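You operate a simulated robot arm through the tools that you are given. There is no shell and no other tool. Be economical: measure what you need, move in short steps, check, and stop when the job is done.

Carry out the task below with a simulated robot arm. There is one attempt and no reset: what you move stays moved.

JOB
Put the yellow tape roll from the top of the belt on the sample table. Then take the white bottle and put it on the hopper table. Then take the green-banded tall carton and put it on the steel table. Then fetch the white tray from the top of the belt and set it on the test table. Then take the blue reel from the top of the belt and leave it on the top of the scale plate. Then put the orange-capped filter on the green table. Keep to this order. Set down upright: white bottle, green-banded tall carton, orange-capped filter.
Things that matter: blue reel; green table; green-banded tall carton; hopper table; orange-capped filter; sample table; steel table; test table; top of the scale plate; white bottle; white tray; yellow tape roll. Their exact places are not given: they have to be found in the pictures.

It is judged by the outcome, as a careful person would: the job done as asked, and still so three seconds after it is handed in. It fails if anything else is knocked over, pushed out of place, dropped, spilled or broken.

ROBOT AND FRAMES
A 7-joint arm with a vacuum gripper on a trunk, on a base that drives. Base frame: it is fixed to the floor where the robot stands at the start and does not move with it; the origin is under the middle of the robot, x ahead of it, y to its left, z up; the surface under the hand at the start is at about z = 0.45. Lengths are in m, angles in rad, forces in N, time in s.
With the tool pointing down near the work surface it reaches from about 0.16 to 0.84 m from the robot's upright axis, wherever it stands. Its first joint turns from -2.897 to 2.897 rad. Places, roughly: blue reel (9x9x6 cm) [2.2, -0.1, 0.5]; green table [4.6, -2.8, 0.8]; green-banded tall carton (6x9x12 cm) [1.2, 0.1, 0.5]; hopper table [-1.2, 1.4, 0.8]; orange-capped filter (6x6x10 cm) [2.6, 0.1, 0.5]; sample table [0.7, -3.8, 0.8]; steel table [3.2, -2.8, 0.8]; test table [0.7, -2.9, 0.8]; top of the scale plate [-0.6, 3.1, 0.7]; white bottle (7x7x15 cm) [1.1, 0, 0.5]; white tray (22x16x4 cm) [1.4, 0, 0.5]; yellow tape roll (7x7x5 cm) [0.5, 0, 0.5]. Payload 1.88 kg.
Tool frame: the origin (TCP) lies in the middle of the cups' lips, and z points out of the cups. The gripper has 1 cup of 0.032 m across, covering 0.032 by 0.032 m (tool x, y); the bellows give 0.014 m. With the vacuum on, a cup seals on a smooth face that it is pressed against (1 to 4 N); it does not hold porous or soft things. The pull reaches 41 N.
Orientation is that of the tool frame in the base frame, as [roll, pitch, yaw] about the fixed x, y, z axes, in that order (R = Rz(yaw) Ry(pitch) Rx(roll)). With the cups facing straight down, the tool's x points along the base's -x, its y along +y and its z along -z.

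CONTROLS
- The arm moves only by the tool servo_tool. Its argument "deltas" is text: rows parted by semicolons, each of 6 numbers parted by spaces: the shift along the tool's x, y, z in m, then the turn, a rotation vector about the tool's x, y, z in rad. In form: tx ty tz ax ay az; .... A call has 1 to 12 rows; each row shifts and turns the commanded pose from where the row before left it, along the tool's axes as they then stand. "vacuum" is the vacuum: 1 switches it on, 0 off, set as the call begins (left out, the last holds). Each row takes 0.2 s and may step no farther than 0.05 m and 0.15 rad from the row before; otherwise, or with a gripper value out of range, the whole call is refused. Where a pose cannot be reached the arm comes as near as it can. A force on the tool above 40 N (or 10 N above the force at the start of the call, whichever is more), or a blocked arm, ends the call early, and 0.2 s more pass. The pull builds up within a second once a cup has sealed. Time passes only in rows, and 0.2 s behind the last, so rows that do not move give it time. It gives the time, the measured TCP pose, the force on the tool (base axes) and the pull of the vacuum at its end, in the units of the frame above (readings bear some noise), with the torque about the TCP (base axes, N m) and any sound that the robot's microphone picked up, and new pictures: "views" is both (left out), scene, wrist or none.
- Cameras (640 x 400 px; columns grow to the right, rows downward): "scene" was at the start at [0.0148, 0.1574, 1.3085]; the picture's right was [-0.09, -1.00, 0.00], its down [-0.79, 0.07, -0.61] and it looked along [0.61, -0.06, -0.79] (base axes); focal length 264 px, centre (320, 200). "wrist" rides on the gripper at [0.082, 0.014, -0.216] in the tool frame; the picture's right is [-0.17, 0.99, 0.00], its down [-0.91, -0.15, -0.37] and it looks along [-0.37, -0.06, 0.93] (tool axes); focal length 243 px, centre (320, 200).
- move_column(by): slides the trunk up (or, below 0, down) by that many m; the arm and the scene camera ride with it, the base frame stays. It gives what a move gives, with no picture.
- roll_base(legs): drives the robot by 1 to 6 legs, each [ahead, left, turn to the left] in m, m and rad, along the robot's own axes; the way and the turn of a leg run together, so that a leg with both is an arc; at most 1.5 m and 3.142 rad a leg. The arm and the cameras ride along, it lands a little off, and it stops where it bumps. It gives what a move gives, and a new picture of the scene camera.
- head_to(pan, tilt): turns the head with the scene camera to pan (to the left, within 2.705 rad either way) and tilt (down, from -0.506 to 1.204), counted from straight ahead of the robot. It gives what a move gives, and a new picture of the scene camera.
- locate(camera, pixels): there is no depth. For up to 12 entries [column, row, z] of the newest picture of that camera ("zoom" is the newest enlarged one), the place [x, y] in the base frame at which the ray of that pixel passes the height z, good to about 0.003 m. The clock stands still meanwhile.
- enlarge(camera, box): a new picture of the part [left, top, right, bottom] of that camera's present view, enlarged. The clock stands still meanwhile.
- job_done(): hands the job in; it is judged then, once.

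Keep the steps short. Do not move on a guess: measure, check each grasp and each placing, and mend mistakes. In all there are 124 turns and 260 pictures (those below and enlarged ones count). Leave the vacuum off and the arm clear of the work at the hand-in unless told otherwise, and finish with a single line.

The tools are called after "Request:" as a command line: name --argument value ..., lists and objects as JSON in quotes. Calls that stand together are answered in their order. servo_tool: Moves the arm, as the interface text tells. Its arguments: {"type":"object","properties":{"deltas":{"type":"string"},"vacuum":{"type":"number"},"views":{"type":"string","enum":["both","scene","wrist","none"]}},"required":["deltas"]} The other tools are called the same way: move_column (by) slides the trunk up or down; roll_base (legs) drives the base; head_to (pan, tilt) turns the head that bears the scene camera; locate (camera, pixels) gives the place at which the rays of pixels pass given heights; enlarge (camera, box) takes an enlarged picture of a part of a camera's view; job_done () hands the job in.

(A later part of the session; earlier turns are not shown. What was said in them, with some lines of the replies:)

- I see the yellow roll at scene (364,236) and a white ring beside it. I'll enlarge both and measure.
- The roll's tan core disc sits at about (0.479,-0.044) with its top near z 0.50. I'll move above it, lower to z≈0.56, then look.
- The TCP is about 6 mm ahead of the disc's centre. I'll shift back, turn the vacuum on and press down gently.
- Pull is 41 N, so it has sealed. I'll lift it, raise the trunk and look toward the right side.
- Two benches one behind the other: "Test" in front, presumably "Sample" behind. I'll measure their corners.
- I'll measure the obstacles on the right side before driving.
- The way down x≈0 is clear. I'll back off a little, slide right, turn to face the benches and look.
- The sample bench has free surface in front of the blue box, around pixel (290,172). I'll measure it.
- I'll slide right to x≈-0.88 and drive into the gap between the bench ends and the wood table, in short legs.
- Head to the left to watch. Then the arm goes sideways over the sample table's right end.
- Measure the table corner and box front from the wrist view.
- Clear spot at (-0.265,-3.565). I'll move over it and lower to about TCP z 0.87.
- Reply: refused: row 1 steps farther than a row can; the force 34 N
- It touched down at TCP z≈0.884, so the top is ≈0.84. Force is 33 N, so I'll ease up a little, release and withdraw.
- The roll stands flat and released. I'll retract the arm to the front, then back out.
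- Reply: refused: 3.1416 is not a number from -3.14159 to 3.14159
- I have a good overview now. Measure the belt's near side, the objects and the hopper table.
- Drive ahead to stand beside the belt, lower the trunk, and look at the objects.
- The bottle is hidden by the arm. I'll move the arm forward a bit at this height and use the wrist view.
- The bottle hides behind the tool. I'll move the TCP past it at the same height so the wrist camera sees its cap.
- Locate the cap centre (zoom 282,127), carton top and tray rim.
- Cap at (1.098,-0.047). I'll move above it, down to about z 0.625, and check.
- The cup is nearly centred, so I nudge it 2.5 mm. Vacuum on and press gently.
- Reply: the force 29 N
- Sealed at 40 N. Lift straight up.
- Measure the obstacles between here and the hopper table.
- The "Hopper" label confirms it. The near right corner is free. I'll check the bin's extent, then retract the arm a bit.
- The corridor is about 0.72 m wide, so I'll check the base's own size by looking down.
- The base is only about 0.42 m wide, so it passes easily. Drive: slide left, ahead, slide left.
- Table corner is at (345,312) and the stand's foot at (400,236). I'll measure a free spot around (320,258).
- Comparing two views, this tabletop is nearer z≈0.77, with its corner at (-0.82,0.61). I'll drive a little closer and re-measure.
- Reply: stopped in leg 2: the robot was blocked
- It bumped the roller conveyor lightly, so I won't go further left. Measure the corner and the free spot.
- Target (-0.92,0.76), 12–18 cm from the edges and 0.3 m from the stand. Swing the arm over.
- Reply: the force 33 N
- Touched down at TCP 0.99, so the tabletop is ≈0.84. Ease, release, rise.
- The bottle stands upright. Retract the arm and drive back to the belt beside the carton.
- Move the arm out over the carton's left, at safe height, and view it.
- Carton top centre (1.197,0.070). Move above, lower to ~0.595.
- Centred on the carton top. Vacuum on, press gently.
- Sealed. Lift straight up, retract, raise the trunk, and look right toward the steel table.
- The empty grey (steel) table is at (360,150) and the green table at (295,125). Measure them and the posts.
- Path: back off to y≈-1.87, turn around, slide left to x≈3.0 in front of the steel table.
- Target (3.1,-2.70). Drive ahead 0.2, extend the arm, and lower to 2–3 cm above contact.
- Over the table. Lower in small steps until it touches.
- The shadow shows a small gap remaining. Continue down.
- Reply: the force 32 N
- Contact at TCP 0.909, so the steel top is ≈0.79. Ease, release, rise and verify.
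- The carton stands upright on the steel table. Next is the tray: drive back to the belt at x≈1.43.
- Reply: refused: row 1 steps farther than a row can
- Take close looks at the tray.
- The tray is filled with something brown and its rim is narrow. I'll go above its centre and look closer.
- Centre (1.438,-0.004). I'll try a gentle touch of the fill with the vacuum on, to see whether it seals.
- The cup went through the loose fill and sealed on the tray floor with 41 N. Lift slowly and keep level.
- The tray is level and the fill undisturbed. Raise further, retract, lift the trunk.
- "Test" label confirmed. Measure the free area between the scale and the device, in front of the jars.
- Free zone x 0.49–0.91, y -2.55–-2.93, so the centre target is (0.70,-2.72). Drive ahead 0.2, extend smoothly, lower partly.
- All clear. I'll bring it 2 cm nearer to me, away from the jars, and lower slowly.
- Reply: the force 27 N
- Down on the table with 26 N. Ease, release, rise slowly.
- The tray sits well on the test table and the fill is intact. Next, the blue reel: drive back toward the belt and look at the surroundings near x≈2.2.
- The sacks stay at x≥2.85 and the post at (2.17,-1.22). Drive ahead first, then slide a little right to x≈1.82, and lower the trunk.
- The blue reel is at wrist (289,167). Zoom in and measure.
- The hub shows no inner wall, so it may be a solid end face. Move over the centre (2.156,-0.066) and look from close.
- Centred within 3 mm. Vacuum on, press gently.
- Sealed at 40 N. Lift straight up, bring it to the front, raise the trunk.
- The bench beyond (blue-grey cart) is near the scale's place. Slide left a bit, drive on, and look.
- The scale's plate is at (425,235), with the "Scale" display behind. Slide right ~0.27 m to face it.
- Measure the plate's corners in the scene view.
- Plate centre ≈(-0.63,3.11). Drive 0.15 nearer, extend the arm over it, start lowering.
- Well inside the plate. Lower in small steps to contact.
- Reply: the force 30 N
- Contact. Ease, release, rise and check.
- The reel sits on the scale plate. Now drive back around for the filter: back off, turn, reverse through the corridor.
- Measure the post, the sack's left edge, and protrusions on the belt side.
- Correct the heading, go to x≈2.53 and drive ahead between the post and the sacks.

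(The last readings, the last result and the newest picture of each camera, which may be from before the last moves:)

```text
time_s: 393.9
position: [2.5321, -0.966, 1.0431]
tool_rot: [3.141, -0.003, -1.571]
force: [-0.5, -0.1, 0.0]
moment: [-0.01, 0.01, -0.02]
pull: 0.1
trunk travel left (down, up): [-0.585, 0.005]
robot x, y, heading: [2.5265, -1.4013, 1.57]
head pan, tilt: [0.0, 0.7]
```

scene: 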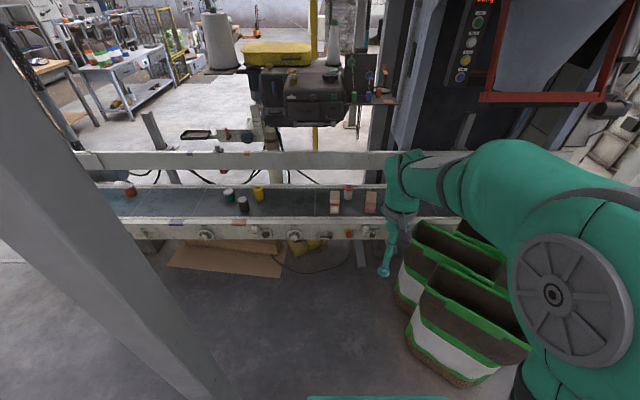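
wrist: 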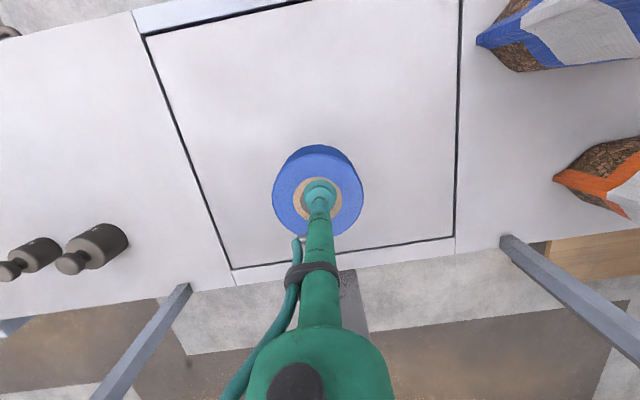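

Request:
locate --camera "scene" --pixels '[[396, 290, 0], [410, 345, 0], [400, 262, 0.3], [310, 270, 0], [343, 262, 0], [350, 190, 0.55], [372, 98, 1.1]]'

Request:
roll_base --legs '[[0.64, 0, 0]]'

Request:
move_column --by -0.27

Request:
servo_tool --deltas "-0.04 0.01 0 0 0 0;-0.04 0.01 0 0 0 0;-0.04 0.01 0 0 0 0;-0.04 0.01 0 0 0 0;-0.04 0.01 0 0 0 0;0 0 0 0 0 0"

```text
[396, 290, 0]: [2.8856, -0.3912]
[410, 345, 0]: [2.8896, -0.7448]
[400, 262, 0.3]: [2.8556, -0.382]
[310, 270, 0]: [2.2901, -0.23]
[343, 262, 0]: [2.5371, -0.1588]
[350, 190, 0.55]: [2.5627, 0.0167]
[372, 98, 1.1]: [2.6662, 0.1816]
```

```text
time_s: 397.5
position: [2.5298, -0.3184, 1.0428]
tool_rot: [-3.141, -0.003, -1.568]
force: [-0.2, 0.3, 0.0]
moment: [0.0, 0.02, -0.02]
pull: 0.0
trunk travel left (down, up): [-0.585, 0.005]
robot x, y, heading: [2.5246, -0.7566, 1.574]
head pan, tilt: [0.0, 0.7]
```

scene: 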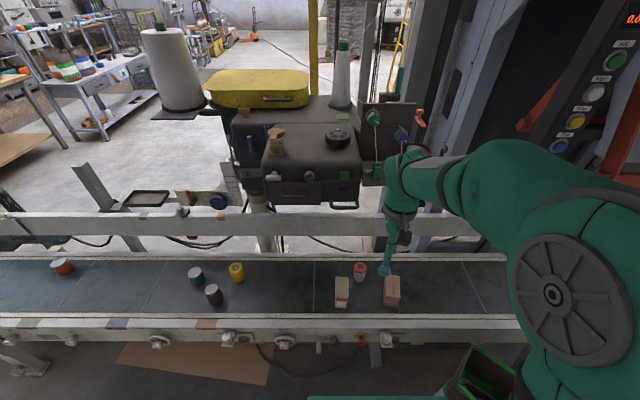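

```text
time_s: 400.2
position: [2.5293, -0.3186, 0.7735]
tool_rot: [-3.141, -0.002, -1.569]
force: [-0.1, 0.1, 0.8]
moment: [0.0, 0.0, 0.03]
pull: 0.0
trunk travel left (down, up): [-0.315, 0.275]
robot x, y, heading: [2.5264, -0.753, 1.575]
head pan, tilt: [0.0, 0.7]
```

```text
time_s: 401.8
position: [2.5244, -0.1367, 0.7534]
tool_rot: [-3.138, -0.048, -1.614]
force: [2.1, -2.2, -5.4]
moment: [0.41, 0.25, -0.01]
pull: 0.1
trunk travel left (down, up): [-0.315, 0.275]
robot x, y, heading: [2.5416, -0.7571, 1.535]
head pan, tilt: [0.0, 0.7]
stopped in row 6: the arm was blocked; the commanded pose is now the measured one
```

scene: 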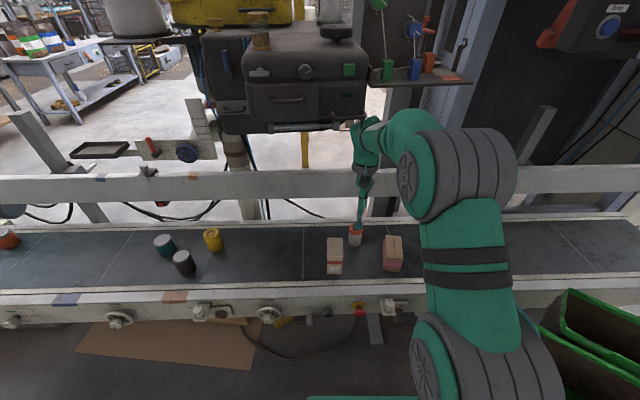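
wrist: 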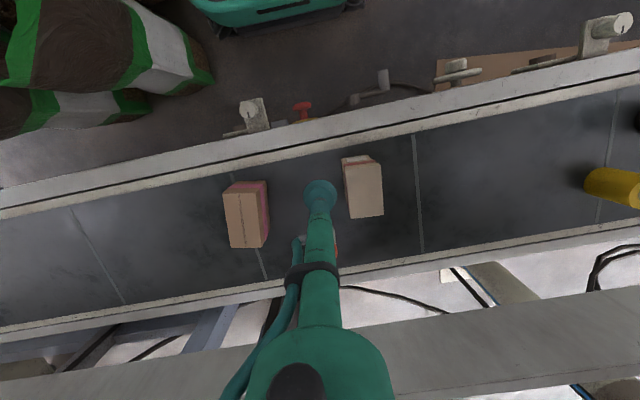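

The arm's wrist bumped the machine's underside bar near (300,127). Back away at once along the way it came.

Request:
servo_tool --deltas "0.03 0 0 0 0 0;0.04 0 0 0 0 0;0.04 0 0 0 0 0;0.04 0 0 0 0 0;0 0 0 0 0 0"

```text
time_s: 403.0
position: [2.5174, -0.2852, 0.7639]
tool_rot: [-3.139, -0.036, -1.611]
force: [-0.9, 0.1, -0.7]
moment: [0.01, -0.04, 0.0]
pull: 0.0
trunk travel left (down, up): [-0.315, 0.275]
robot x, y, heading: [2.5414, -0.7588, 1.54]
head pan, tilt: [0.0, 0.7]
```

scene: 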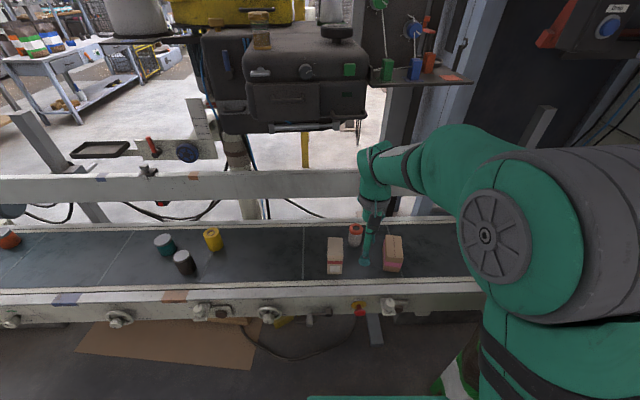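
wrist: 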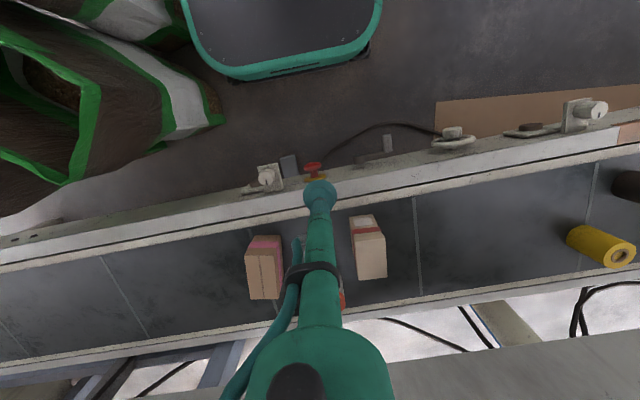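

It was likely the bar end at the left of the wrist, at z≈1.0. I'll approach lower instead. First straighten the tool tilt, lower it, and measure the filter in the scene picture.

Request:
servo_tool --deltas "0 0 0 0 -0.036 0;0 0 0.04 0 0 0;0 0 0.04 0 0 0;0 0 0.04 0 0 0;0 0 0 0 0 0" --views "scene"

Request:
enlarge --camera "scene" --box '[300, 200, 430, 290]'

Request:
enlarge --camera "scene" --box '[200, 0, 480, 200]'

```text
time_s: 404.2
position: [2.5177, -0.2843, 0.6437]
tool_rot: [-3.136, 0.002, -1.611]
force: [0.0, -0.5, 1.1]
moment: [-0.02, 0.03, 0.03]
pull: 0.1
trunk travel left (down, up): [-0.315, 0.275]
robot x, y, heading: [2.5425, -0.7598, 1.543]
head pan, tilt: [0.0, 0.7]
```

scene: 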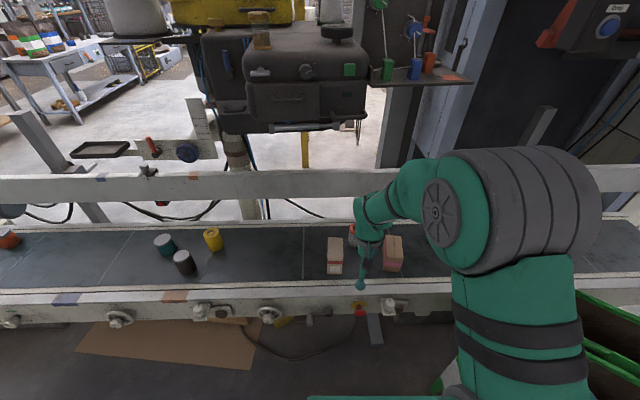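

```text
4.44 times, centred on (365, 245) of scene
```

zoom: 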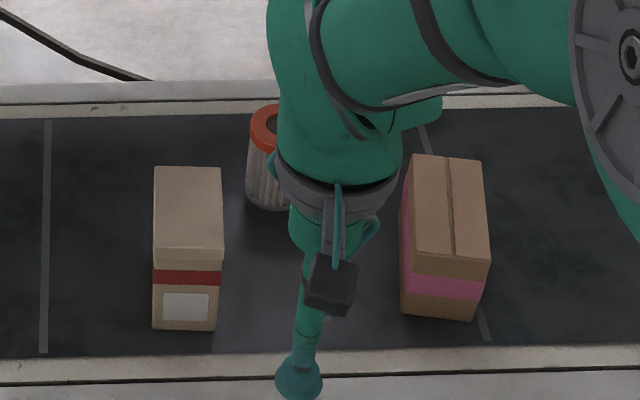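

```text
2.00 times, centred on (340, 100) of scene
```

zoom: 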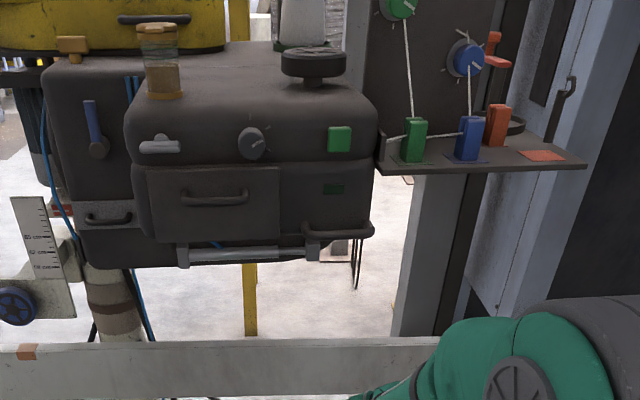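

Request:
locate --camera "scene" --pixels '[[356.5, 228, 0.55], [349, 228, 0.55], [334, 240, 0.57], [393, 246, 0.57], [320, 125, 1.0], [352, 113, 1.0]]'

```text
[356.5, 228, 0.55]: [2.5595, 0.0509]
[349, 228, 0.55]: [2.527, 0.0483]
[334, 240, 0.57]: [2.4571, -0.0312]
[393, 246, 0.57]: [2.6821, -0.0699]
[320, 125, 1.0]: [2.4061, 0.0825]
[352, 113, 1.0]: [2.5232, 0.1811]
```

Triangulating two views: machine handles sit at about (2.50,-0.165,1.1) and a lever shelf at z≈1.17, so the wrist must stay below ~1.03, meaning TCP ≤0.66. I'll retreat slightly, raise the tool, and lower the trunk so the whole arm comes in lower.

Request:
servo_tool --deltas "0.04 0 0 0 0 0;0.04 0 0 0 0 0;0 0 -0.05 0 0 0;0 0 -0.05 0 0 0;0 0 -0.05 0 0 0;0 0 0 0 0 0" --views "none"

Request:
move_column --by -0.17

Request:
head_to --pan -0.1 --tilt 0.4

```text
time_s: 405.6
position: [2.5131, -0.3644, 0.7951]
tool_rot: [-3.14, 0.0, -1.61]
force: [-0.6, 0.5, 0.5]
moment: [0.03, -0.01, -0.03]
pull: 0.1
trunk travel left (down, up): [-0.315, 0.275]
robot x, y, heading: [2.5446, -0.7608, 1.539]
head pan, tilt: [0.0, 0.7]
```

```text
time_s: 407.5
position: [2.5139, -0.3627, 0.6237]
tool_rot: [-3.139, 0.002, -1.611]
force: [0.3, -0.2, 0.6]
moment: [-0.01, 0.01, 0.03]
pull: 0.1
trunk travel left (down, up): [-0.145, 0.445]
robot x, y, heading: [2.5433, -0.756, 1.544]
head pan, tilt: [0.0, 0.7]
```

```text
time_s: 408.3
position: [2.5128, -0.3638, 0.6255]
tool_rot: [-3.139, 0.002, -1.611]
force: [-0.6, -0.1, -0.1]
moment: [-0.01, 0.04, 0.01]
pull: 0.1
trunk travel left (down, up): [-0.145, 0.445]
robot x, y, heading: [2.5413, -0.7604, 1.545]
head pan, tilt: [-0.099, 0.4]
```

scene: 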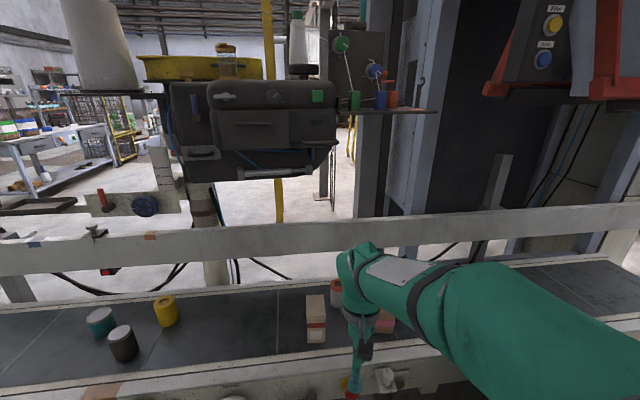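

Go in low: TCP to 0.587, lined up with the gap between the two cartons, forward to y≈-0.1, then look.

Request:
servo_tool --deltas "0 -0.031 0.038 0 0 0;-0.035 0 0 0 0 0;-0.035 0 0 0 0 0;-0.035 0 0 0 0 0;-0.035 0 0 0 0 0;-0.035 0 0 0 0 0;-0.035 0 0 0 0 0;-0.03 0 0 0 0 0;0 0 0 0 0 0"

```text
time_s: 410.3
position: [2.5542, -0.1234, 0.5882]
tool_rot: [-3.137, 0.002, -1.612]
force: [-0.6, 0.6, 0.1]
moment: [0.01, -0.01, 0.0]
pull: 0.1
trunk travel left (down, up): [-0.145, 0.445]
robot x, y, heading: [2.5436, -0.7565, 1.539]
head pan, tilt: [-0.099, 0.4]
```

scene: 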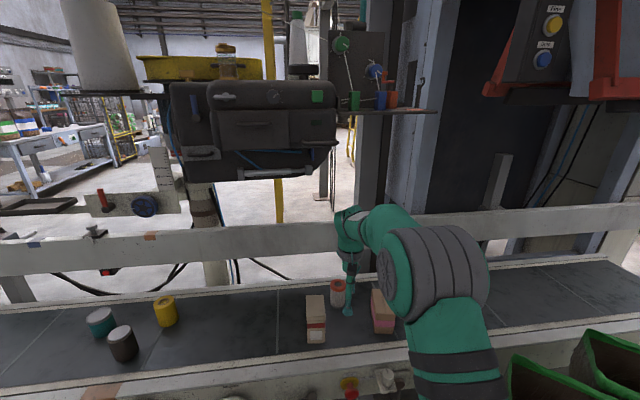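
wrist: 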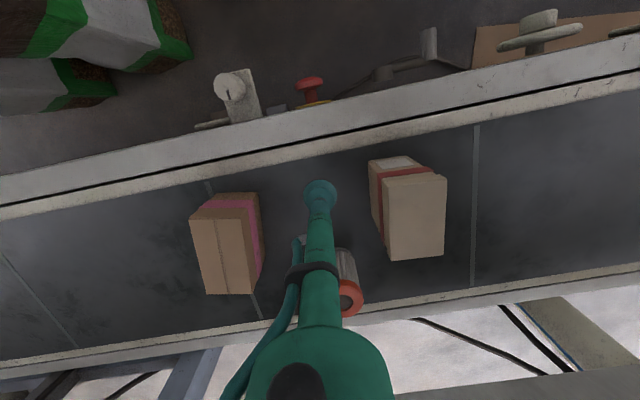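

Plenty of clearance now. Zoom on the cap in the scene view and measure.

Request:
enlarge --camera "scene" --box '[298, 265, 398, 335]'

Request:
locate --camera "wrist" --pixels '[[348, 297, 0.55], [361, 297, 0.55]]'

```text
5.71 times, centred on (348, 300) of scene
```

zoom: 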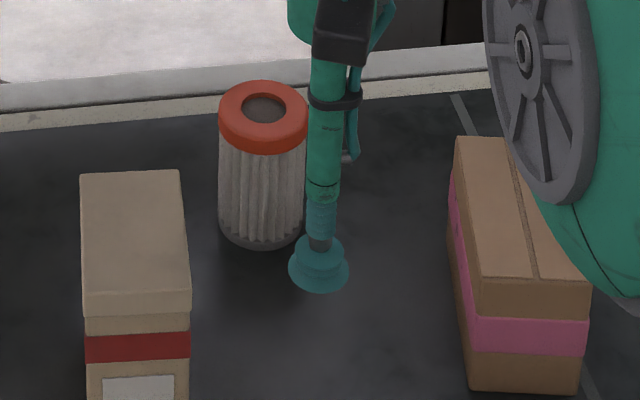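

```text
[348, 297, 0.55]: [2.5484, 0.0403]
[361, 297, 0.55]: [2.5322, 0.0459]
```

Request:
locate --camera "zoom" --pixels '[[263, 108, 0.55], [219, 108, 0.55], [308, 118, 0.55], [263, 82, 0.55], [263, 135, 0.55]]'

```text
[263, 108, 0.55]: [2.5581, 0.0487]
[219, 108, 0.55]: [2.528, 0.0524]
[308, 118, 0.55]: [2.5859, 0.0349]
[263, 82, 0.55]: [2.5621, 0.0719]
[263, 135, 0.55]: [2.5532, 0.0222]
```

Cap centre (2.557,0.047). Move above it at the same height and check.

Request:
servo_tool --deltas "-0.035 0 0 0 0 0;-0.035 0 0 0 0 0;-0.035 0 0 0 0 0;-0.035 0.001 0 0 0 0;-0.03 0.001 0 0 0 0;0 0 0 0 0 0"

Request:
enlarge --camera "wrist" --box '[250, 130, 390, 230]'

```text
time_s: 411.7
position: [2.5563, 0.0447, 0.5874]
tool_rot: [-3.14, 0.001, -1.611]
force: [-0.2, -0.4, -0.4]
moment: [-0.02, 0.01, 0.02]
pull: 0.0
trunk travel left (down, up): [-0.145, 0.445]
robot x, y, heading: [2.5429, -0.7571, 1.541]
head pan, tilt: [-0.099, 0.4]
```

scene: 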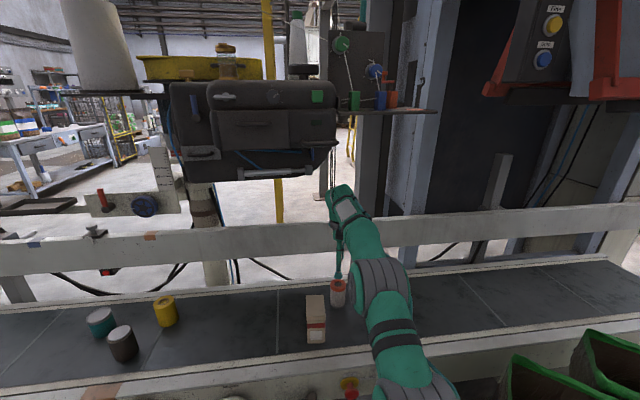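
wrist: 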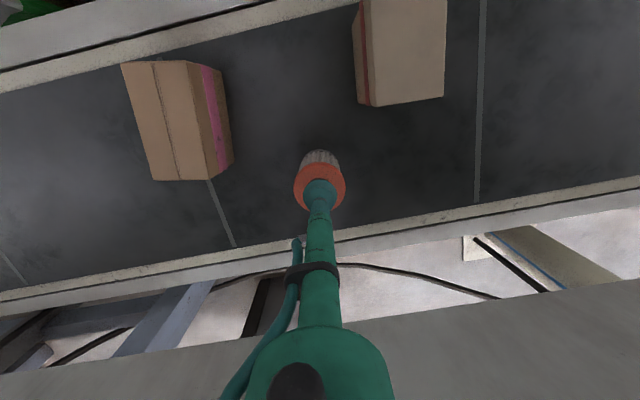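

```text
4.00 times, centred on (320, 180) of wrist
```

zoom: 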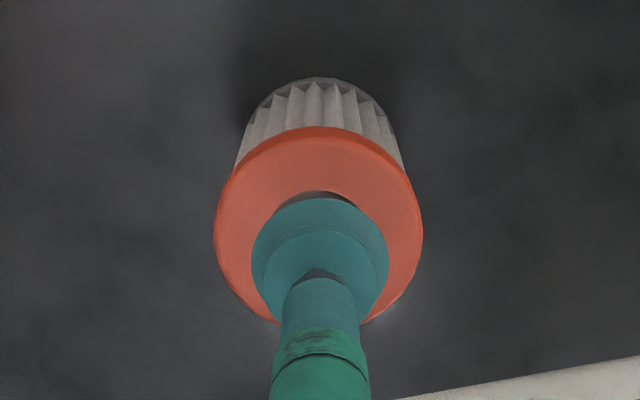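

Well centred. Vacuum on, press gently.

Request:
servo_tool --deltas "-0.001 0 0.02 0 0 0;0 0 0.008 0 0 0;0 0 0.004 0 0 0;0 0 0.004 0 0 0;0 0 0.003 0 0 0;0 0 0 0 0 0;0 0 0 0 0 0" --vacuum 1 --views "wrist"

```text
time_s: 413.3
position: [2.5585, 0.0459, 0.5486]
tool_rot: [-3.138, 0.003, -1.611]
force: [0.3, 0.1, 0.0]
moment: [0.0, 0.0, -0.05]
pull: 40.7
trunk travel left (down, up): [-0.145, 0.445]
robot x, y, heading: [2.5436, -0.7574, 1.537]
head pan, tilt: [-0.099, 0.4]
```

wrist: 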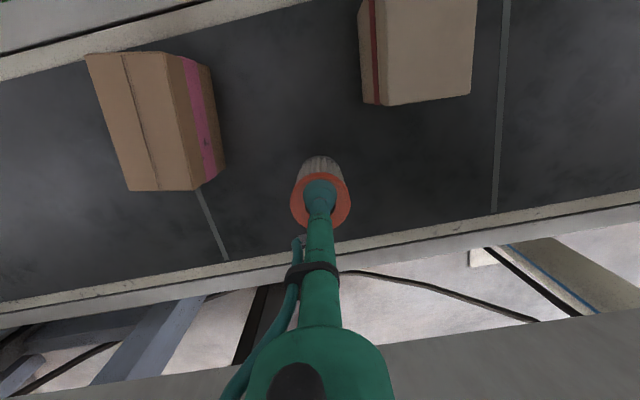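

Sealed. Lift 9 cm (staying below the machine), veer slightly right in the gap, and pull straight back.

Request:
servo_tool --deltas "0 0 -0.02 0 0 0;0 0 -0.035 0 0 0;0 -0.01 -0.035 0 0 0;0.03 -0.01 0 0 0 0;0.04 0 0 0 0 0;0.045 0 0 0 0 0;0.045 0 0 0 0 0;0.045 0 0 0 0 0;0.045 0 0 0 0 0;0.045 0 0 0 0 0;0.045 0 0 0 0 0;0 0 0 0 0 0"

```text
time_s: 415.9
position: [2.5649, -0.2963, 0.639]
tool_rot: [-3.139, -0.001, -1.611]
force: [-0.1, -0.1, -1.0]
moment: [-0.02, 0.01, -0.01]
pull: 41.4
trunk travel left (down, up): [-0.145, 0.445]
robot x, y, heading: [2.5458, -0.7585, 1.543]
head pan, tilt: [-0.099, 0.4]
```

scene: 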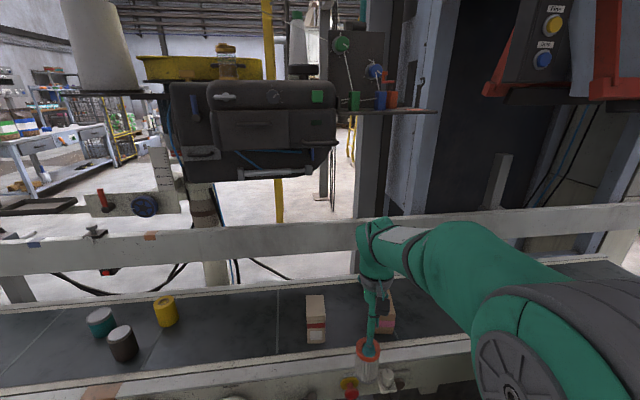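
wrist: 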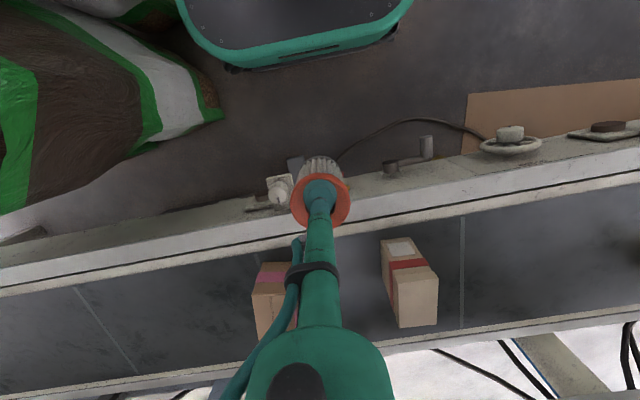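

Clear. Back the base out to y≈-1.95, raise the trunk, turn toward the tables and slide left to the green table.

Request:
roll_base --legs '[[-1.15, 0, 0]]'

Request:
move_column --by 0.43

Request:
roll_base --legs '[[0, 0, 3.1415], [0, 0, 0.028], [0, 0.95, 0], [0, 0.9, 0]]'

Request:
head_to --pan 0 --tilt 0.7

```text
time_s: 421.8
position: [2.5287, -1.4526, 0.6387]
tool_rot: [-3.138, 0.002, -1.614]
force: [-0.5, -0.2, -1.5]
moment: [0.03, 0.0, -0.01]
pull: 40.6
trunk travel left (down, up): [-0.145, 0.445]
robot x, y, heading: [2.5082, -1.9188, 1.54]
head pan, tilt: [-0.099, 0.4]
```

scene: 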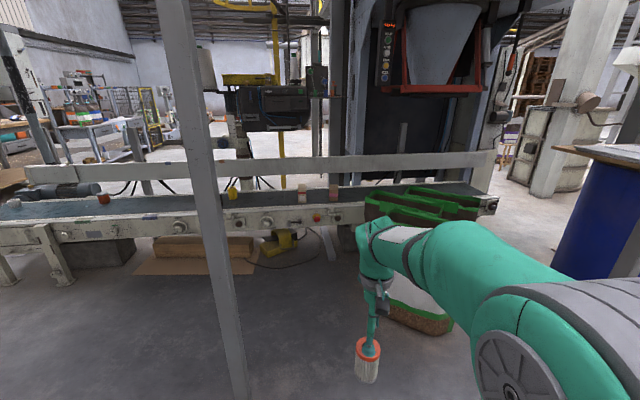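

```text
refused: 0.43 is not a number from -0.4 to 0.4
```

```text
time_s: 438.8
position: [4.3328, -2.4326, 0.6385]
tool_rot: [-3.138, 0.002, 1.532]
force: [-0.1, 0.2, -1.7]
moment: [0.03, -0.04, 0.0]
pull: 41.0
trunk travel left (down, up): [-0.145, 0.445]
robot x, y, heading: [4.3528, -1.9703, -1.603]
head pan, tilt: [-0.099, 0.4]
```

scene: 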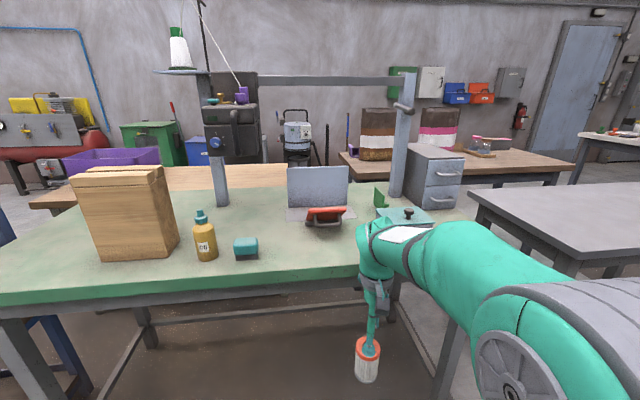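

```text
time_s: 439.6
position: [4.3342, -2.4318, 0.6385]
tool_rot: [-3.138, 0.004, 1.533]
force: [-0.1, -0.1, -0.6]
moment: [0.03, 0.01, 0.01]
pull: 40.8
trunk travel left (down, up): [-0.145, 0.445]
robot x, y, heading: [4.3538, -1.9719, -1.598]
head pan, tilt: [0.0, 0.7]
```

scene: 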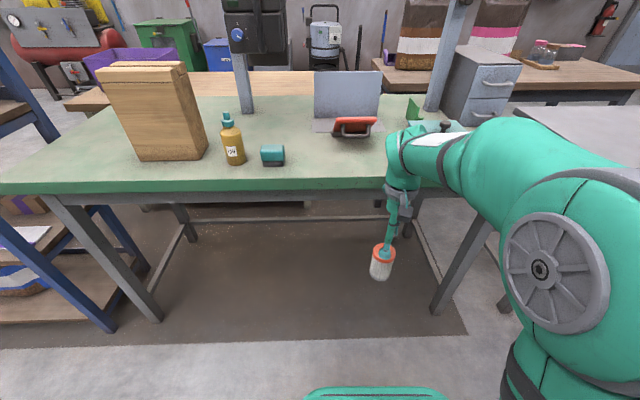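

The trunk raise was refused (limit 0.4). Nothing touched, but the filter is just in front of the table edge. Retract, then raise the trunk.

Request:
roll_base --legs '[[-0.15, 0, 0]]'

Request:
move_column --by 0.4

Request:
head_to --pan 0.05 --tilt 0.75

```text
time_s: 440.9
position: [4.339, -2.2818, 0.6386]
tool_rot: [-3.138, 0.002, 1.534]
force: [-0.1, -0.6, -1.1]
moment: [0.05, 0.0, -0.01]
pull: 41.0
trunk travel left (down, up): [-0.145, 0.445]
robot x, y, heading: [4.3572, -1.8194, -1.595]
head pan, tilt: [0.0, 0.7]
```

scene: 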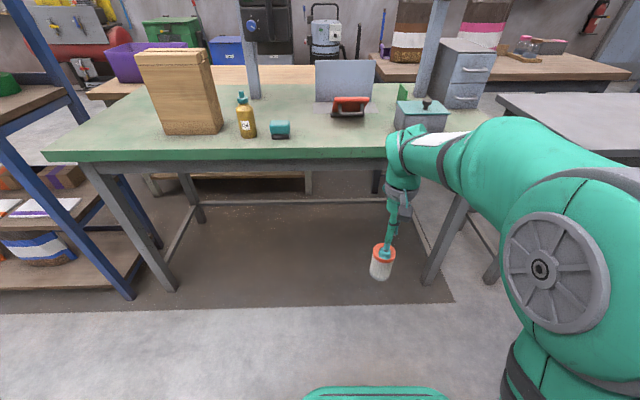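

```text
time_s: 444.8
position: [4.3393, -2.2824, 1.0392]
tool_rot: [-3.138, 0.0, 1.533]
force: [0.3, -0.4, -1.5]
moment: [0.03, -0.01, 0.0]
pull: 40.5
trunk travel left (down, up): [-0.545, 0.045]
robot x, y, heading: [4.3587, -1.8203, -1.593]
head pan, tilt: [0.0, 0.7]
```

```text
time_s: 445.4
position: [4.3394, -2.2817, 1.0385]
tool_rot: [-3.139, 0.0, 1.534]
force: [0.3, 0.4, -1.3]
moment: [0.02, 0.0, -0.03]
pull: 40.3
trunk travel left (down, up): [-0.545, 0.045]
robot x, y, heading: [4.356, -1.8164, -1.595]
head pan, tilt: [0.051, 0.75]
```

scene: 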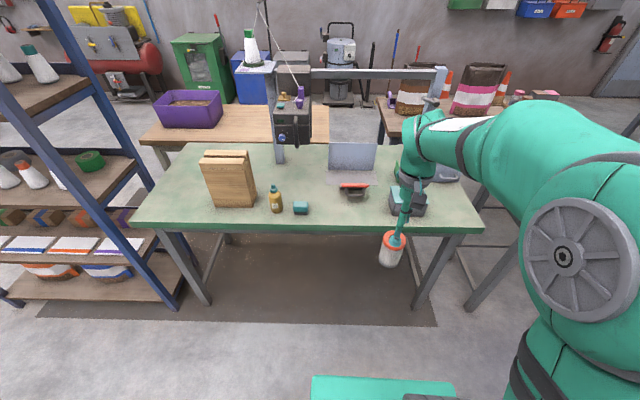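

Measure the free spot between the small teal block (300,207) and the red clamp and teal box.

Request:
locate --camera "scene" --pixels '[[345, 222, 0.84], [300, 214, 0.84], [308, 210, 0.84], [352, 200, 0.84], [390, 214, 0.84], [345, 212, 0.84], [280, 162, 0.84], [345, 212, 0.8], [345, 225, 0.8]]'

Request:
enlarge --camera "scene" --box '[250, 130, 450, 255]'

```text
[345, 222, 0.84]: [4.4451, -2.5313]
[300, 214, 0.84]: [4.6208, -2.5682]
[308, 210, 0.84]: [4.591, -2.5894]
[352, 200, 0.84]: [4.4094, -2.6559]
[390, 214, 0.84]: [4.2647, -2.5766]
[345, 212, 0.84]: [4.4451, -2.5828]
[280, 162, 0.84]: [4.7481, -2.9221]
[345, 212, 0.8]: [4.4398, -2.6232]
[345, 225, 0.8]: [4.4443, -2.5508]
```

```text
3.20 times, centred on (350, 192) of scene
```

zoom: 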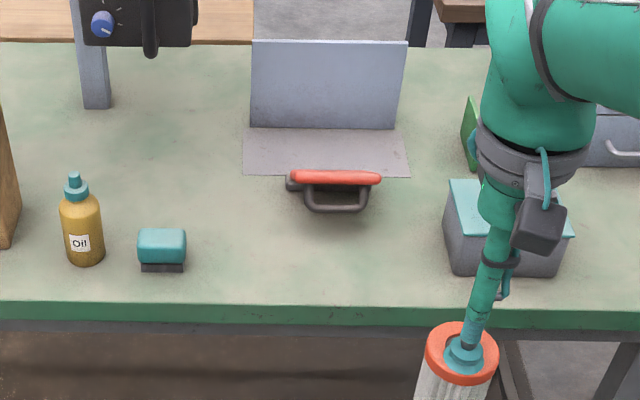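

Target about (4.525,-2.68), between the teal block and the clamp. Raise slightly, drive ahead 0.2, go left then forward.

Request:
roll_base --legs '[[0.2, 0, 0]]'

Request:
servo_tool --deltas "0 0 -0.04 0 0 0;0 0.04 0 0 0 0;0 0.04 0 0 0 0;0 0.04 0 0 0 0;0 0.04 0 0 0 0;-0.01 0.035 0 0 0 0;-0.04 0 0 0 0 0;-0.04 0 0 0 0 0;-0.04 0 0 0 0 0;-0.04 0 0 0 0 0;-0.025 0 0 0 0 0;0 0 0 0 0 0"

Request:
enlarge --camera "scene" --box '[220, 100, 460, 250]'

```text
time_s: 447.0
position: [4.3343, -2.4797, 1.0383]
tool_rot: [-3.139, 0.001, 1.535]
force: [0.1, 0.7, -1.1]
moment: [0.05, 0.0, 0.02]
pull: 40.4
trunk travel left (down, up): [-0.545, 0.045]
robot x, y, heading: [4.3569, -2.0176, -1.602]
head pan, tilt: [0.051, 0.75]
```

scene: 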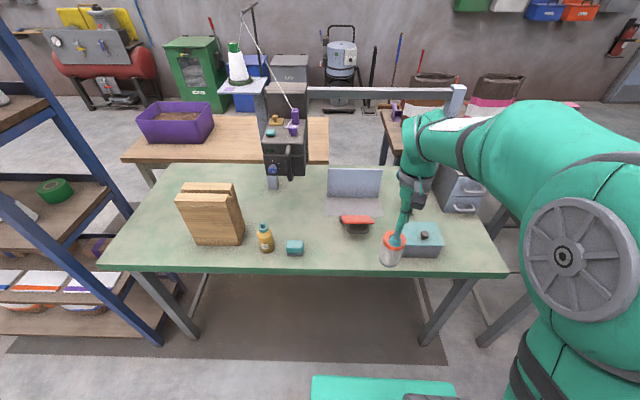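

```text
time_s: 449.6
position: [4.523, -2.6818, 1.0785]
tool_rot: [-3.139, 0.0, 1.535]
force: [-0.4, -0.3, -1.8]
moment: [0.02, 0.0, 0.01]
pull: 41.0
trunk travel left (down, up): [-0.545, 0.045]
robot x, y, heading: [4.3529, -2.0143, -1.6]
head pan, tilt: [0.051, 0.75]
```

scene: 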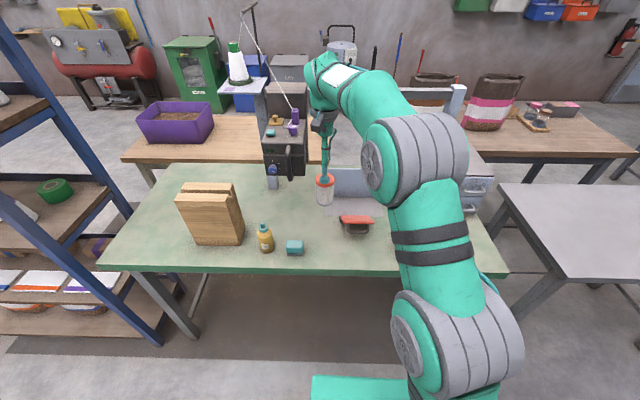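
wrist: 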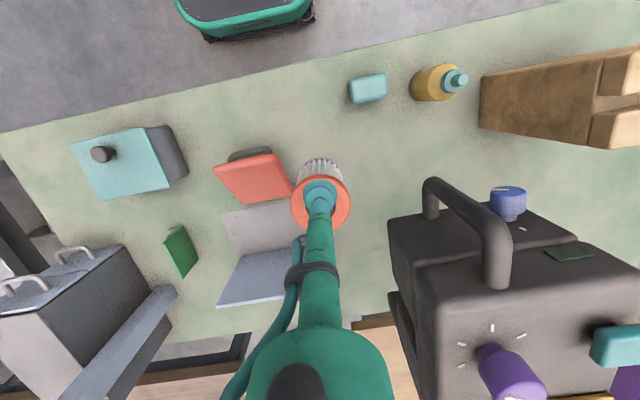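

```text
2.67 times, centred on (340, 175) of scene
```

zoom: 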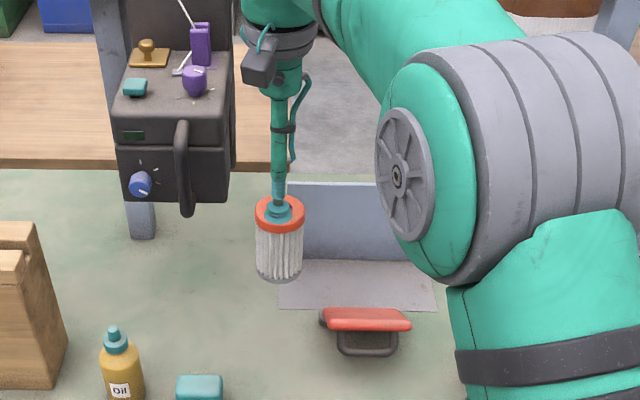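

Check footprint positions in the wrist view at table height.

Request:
locate --camera "wrist" --pixels '[[292, 185, 0.87], [350, 100, 0.84], [388, 95, 0.84], [320, 130, 0.84], [272, 150, 0.84], [300, 205, 0.84], [320, 145, 0.8], [388, 225, 1.05]]'

```text
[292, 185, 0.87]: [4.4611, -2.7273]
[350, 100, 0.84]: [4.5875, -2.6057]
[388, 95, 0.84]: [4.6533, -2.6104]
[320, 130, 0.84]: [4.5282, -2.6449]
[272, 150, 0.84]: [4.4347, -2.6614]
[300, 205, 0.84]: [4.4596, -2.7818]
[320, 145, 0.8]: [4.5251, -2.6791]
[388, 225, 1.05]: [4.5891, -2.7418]
```

Shift 3 cm toward me for clearance from the hanging unit, lower to bottom ≈0.87.

Request:
servo_tool --deltas "0.03 0 0 0 0 0;0 0 0.03 0 0 0;0 0 0.03 0 0 0;0 0 0.03 0 0 0;0 0 0.015 0 0 0;0 0 0 0 0 0"

Request:
enlarge --camera "scene" --box '[240, 120, 400, 270]'

```text
time_s: 451.0
position: [4.5225, -2.6515, 0.9723]
tool_rot: [-3.137, 0.0, 1.535]
force: [0.8, -0.2, -1.4]
moment: [0.04, -0.02, -0.03]
pull: 40.7
trunk travel left (down, up): [-0.545, 0.045]
robot x, y, heading: [4.3513, -2.011, -1.597]
head pan, tilt: [0.051, 0.75]
```

scene: 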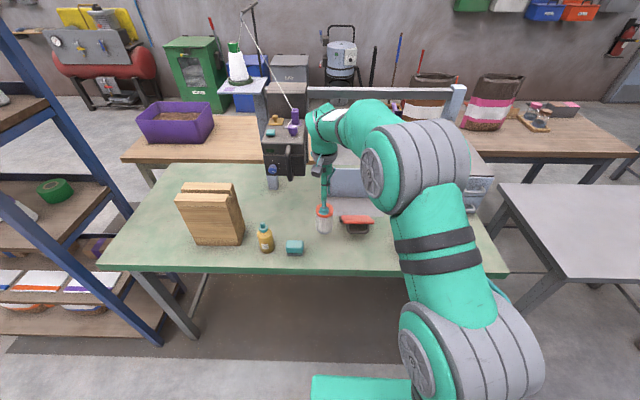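
wrist: 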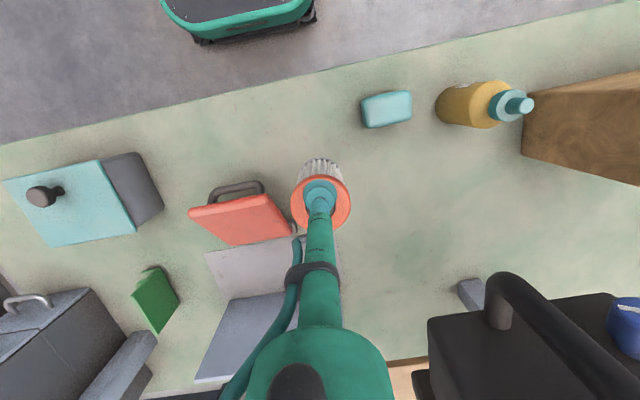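

```text
2.67 times, centred on (320, 195) of scene
```

zoom: 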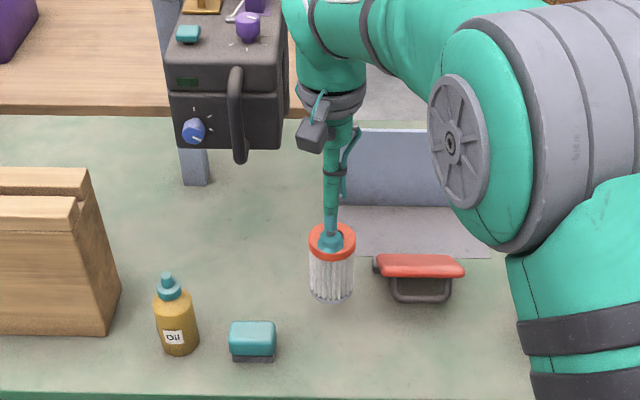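

Shift 1.5 cm left, away from the clamp, and lower in small steps.

Request:
servo_tool --deltas "0.0 0.015 0 0 0 0;0 0 0.008 0 0 0;0 0 0.006 0 0 0;0 0 0.005 0 0 0;0 0 0.004 0 0 0;0 0 0.004 0 0 0;0 0 0 0 0 0" --views "none"

```text
time_s: 452.6
position: [4.5366, -2.6514, 0.946]
tool_rot: [-3.14, 0.001, 1.537]
force: [0.3, 0.2, -0.6]
moment: [0.03, -0.01, 0.02]
pull: 40.8
trunk travel left (down, up): [-0.545, 0.045]
robot x, y, heading: [4.3506, -2.0191, -1.6]
head pan, tilt: [0.051, 0.75]
```

Request:
servo_tool --deltas "0 0 0.004 0 0 0;0 0 0.004 0 0 0;0 0 0.004 0 0 0;0 0 0 0 0 0" --views "scene"

Request:
enlarge --camera "scene" --box '[280, 180, 400, 260]'

```text
time_s: 453.6
position: [4.5382, -2.652, 0.9333]
tool_rot: [-3.14, -0.001, 1.536]
force: [-0.3, -0.3, -0.8]
moment: [0.04, 0.02, 0.02]
pull: 40.6
trunk travel left (down, up): [-0.545, 0.045]
robot x, y, heading: [4.352, -2.0155, -1.592]
head pan, tilt: [0.051, 0.75]
```

scene: 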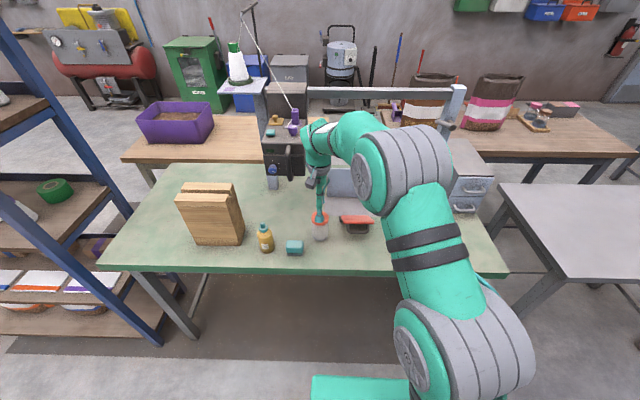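

```text
5.00 times, centred on (340, 220) of scene
```

zoom: 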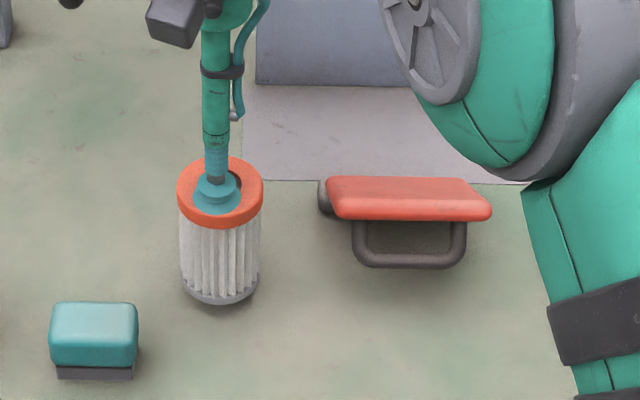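

Clear of everything, with a small gap left. Continue down.

Request:
servo_tool --deltas "0 0 0.004 0 0 0;0 0 0.004 0 0 0;0 0 0.004 0 0 0;0 0 0 0 0 0" --views "none"

```text
time_s: 454.6
position: [4.5383, -2.6525, 0.9219]
tool_rot: [-3.14, 0.001, 1.536]
force: [-0.2, -0.5, -1.2]
moment: [0.04, -0.02, 0.01]
pull: 40.6
trunk travel left (down, up): [-0.545, 0.045]
robot x, y, heading: [4.3503, -2.019, -1.597]
head pan, tilt: [0.051, 0.75]
```

Request:
servo_tool --deltas "0 0 0.004 0 0 0;0 0 0.004 0 0 0;0 0 0.003 0 0 0;0 0 0 0 0 0" --views "none"

```text
time_s: 455.6
position: [4.5383, -2.6517, 0.9139]
tool_rot: [3.141, 0.005, 1.533]
force: [-2.4, 4.3, 21.0]
moment: [-0.04, 0.01, -0.04]
pull: 40.4
trunk travel left (down, up): [-0.545, 0.045]
robot x, y, heading: [4.3516, -2.0173, -1.599]
head pan, tilt: [0.051, 0.75]
```

Contact with 21 N. Ease, release, rise and retract.

Request:
servo_tool --deltas "0 0 -0.004 0 0 0;0 0 0 0 0 0" --views "none"

Request:
servo_tool --deltas "0 0 0 0 0 0;0 0 0 0 0 0;0 0 0 0 0 0;0 0 -0.01 0 0 0;0 0 -0.03 0 0 0;0 0 -0.04 0 0 0;0 0 -0.04 0 0 0;0.04 0 -0.02 0 0 0;0.045 0 0 0 0 0;0.045 0 0 0 0 0;0.045 0 0 0 0 0;0.04 0 0 0 0 0" --vacuum 0 --views "scene"

Request:
enlarge --camera "scene" --box '[240, 160, 400, 260]'

```text
time_s: 456.2
position: [4.5371, -2.6517, 0.914]
tool_rot: [-3.137, -0.002, 1.537]
force: [0.7, -1.7, 3.3]
moment: [-0.16, -0.02, 0.02]
pull: 40.2
trunk travel left (down, up): [-0.545, 0.045]
robot x, y, heading: [4.3507, -2.0138, -1.601]
head pan, tilt: [0.051, 0.75]
```

```text
time_s: 458.8
position: [4.5457, -2.4353, 1.056]
tool_rot: [-3.139, 0.0, 1.535]
force: [0.2, 0.1, 1.2]
moment: [0.01, 0.01, 0.03]
pull: 0.0
trunk travel left (down, up): [-0.545, 0.045]
robot x, y, heading: [4.3525, -2.0178, -1.604]
head pan, tilt: [0.051, 0.75]
```

scene: 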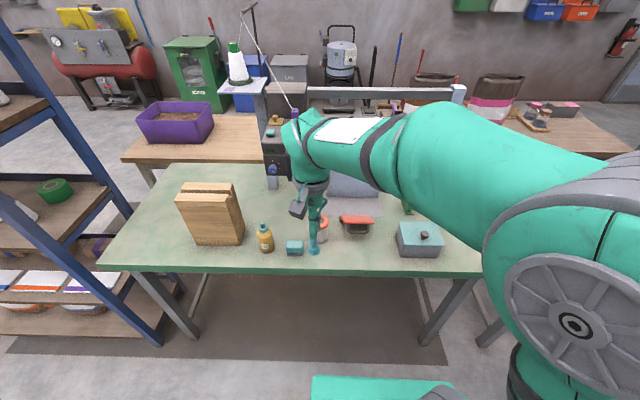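

```text
4.00 times, centred on (320, 210) of scene
```

zoom: 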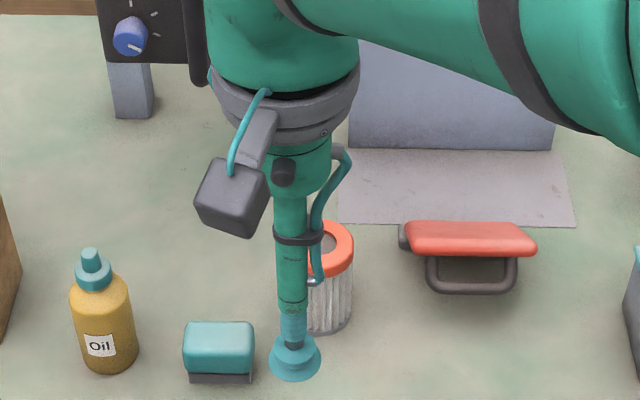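

The filter stands upright on the green table. Back the robot off so the arm is clear, with a last look.

Request:
roll_base --legs '[[-0.3, 0, 0]]'

```text
time_s: 460.8
position: [4.5542, -2.1363, 1.054]
tool_rot: [-3.141, 0.0, 1.537]
force: [0.5, 0.0, 0.3]
moment: [0.01, 0.01, -0.05]
pull: 0.1
trunk travel left (down, up): [-0.545, 0.045]
robot x, y, heading: [4.3598, -1.7157, -1.594]
head pan, tilt: [0.051, 0.75]
```

scene: 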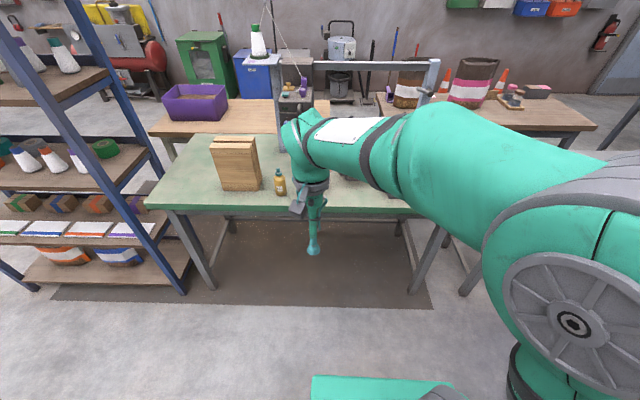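

All six items are placed, the vacuum is off and the arm is clear, so I'm handing in.

Request:
job_done

```text
The job is handed in.
```

All six items were set down in the asked order and the job is handed in; on the way the base lightly bumped the roller conveyor and the arm once touched the belt machine, and I saw nothing moved by either.
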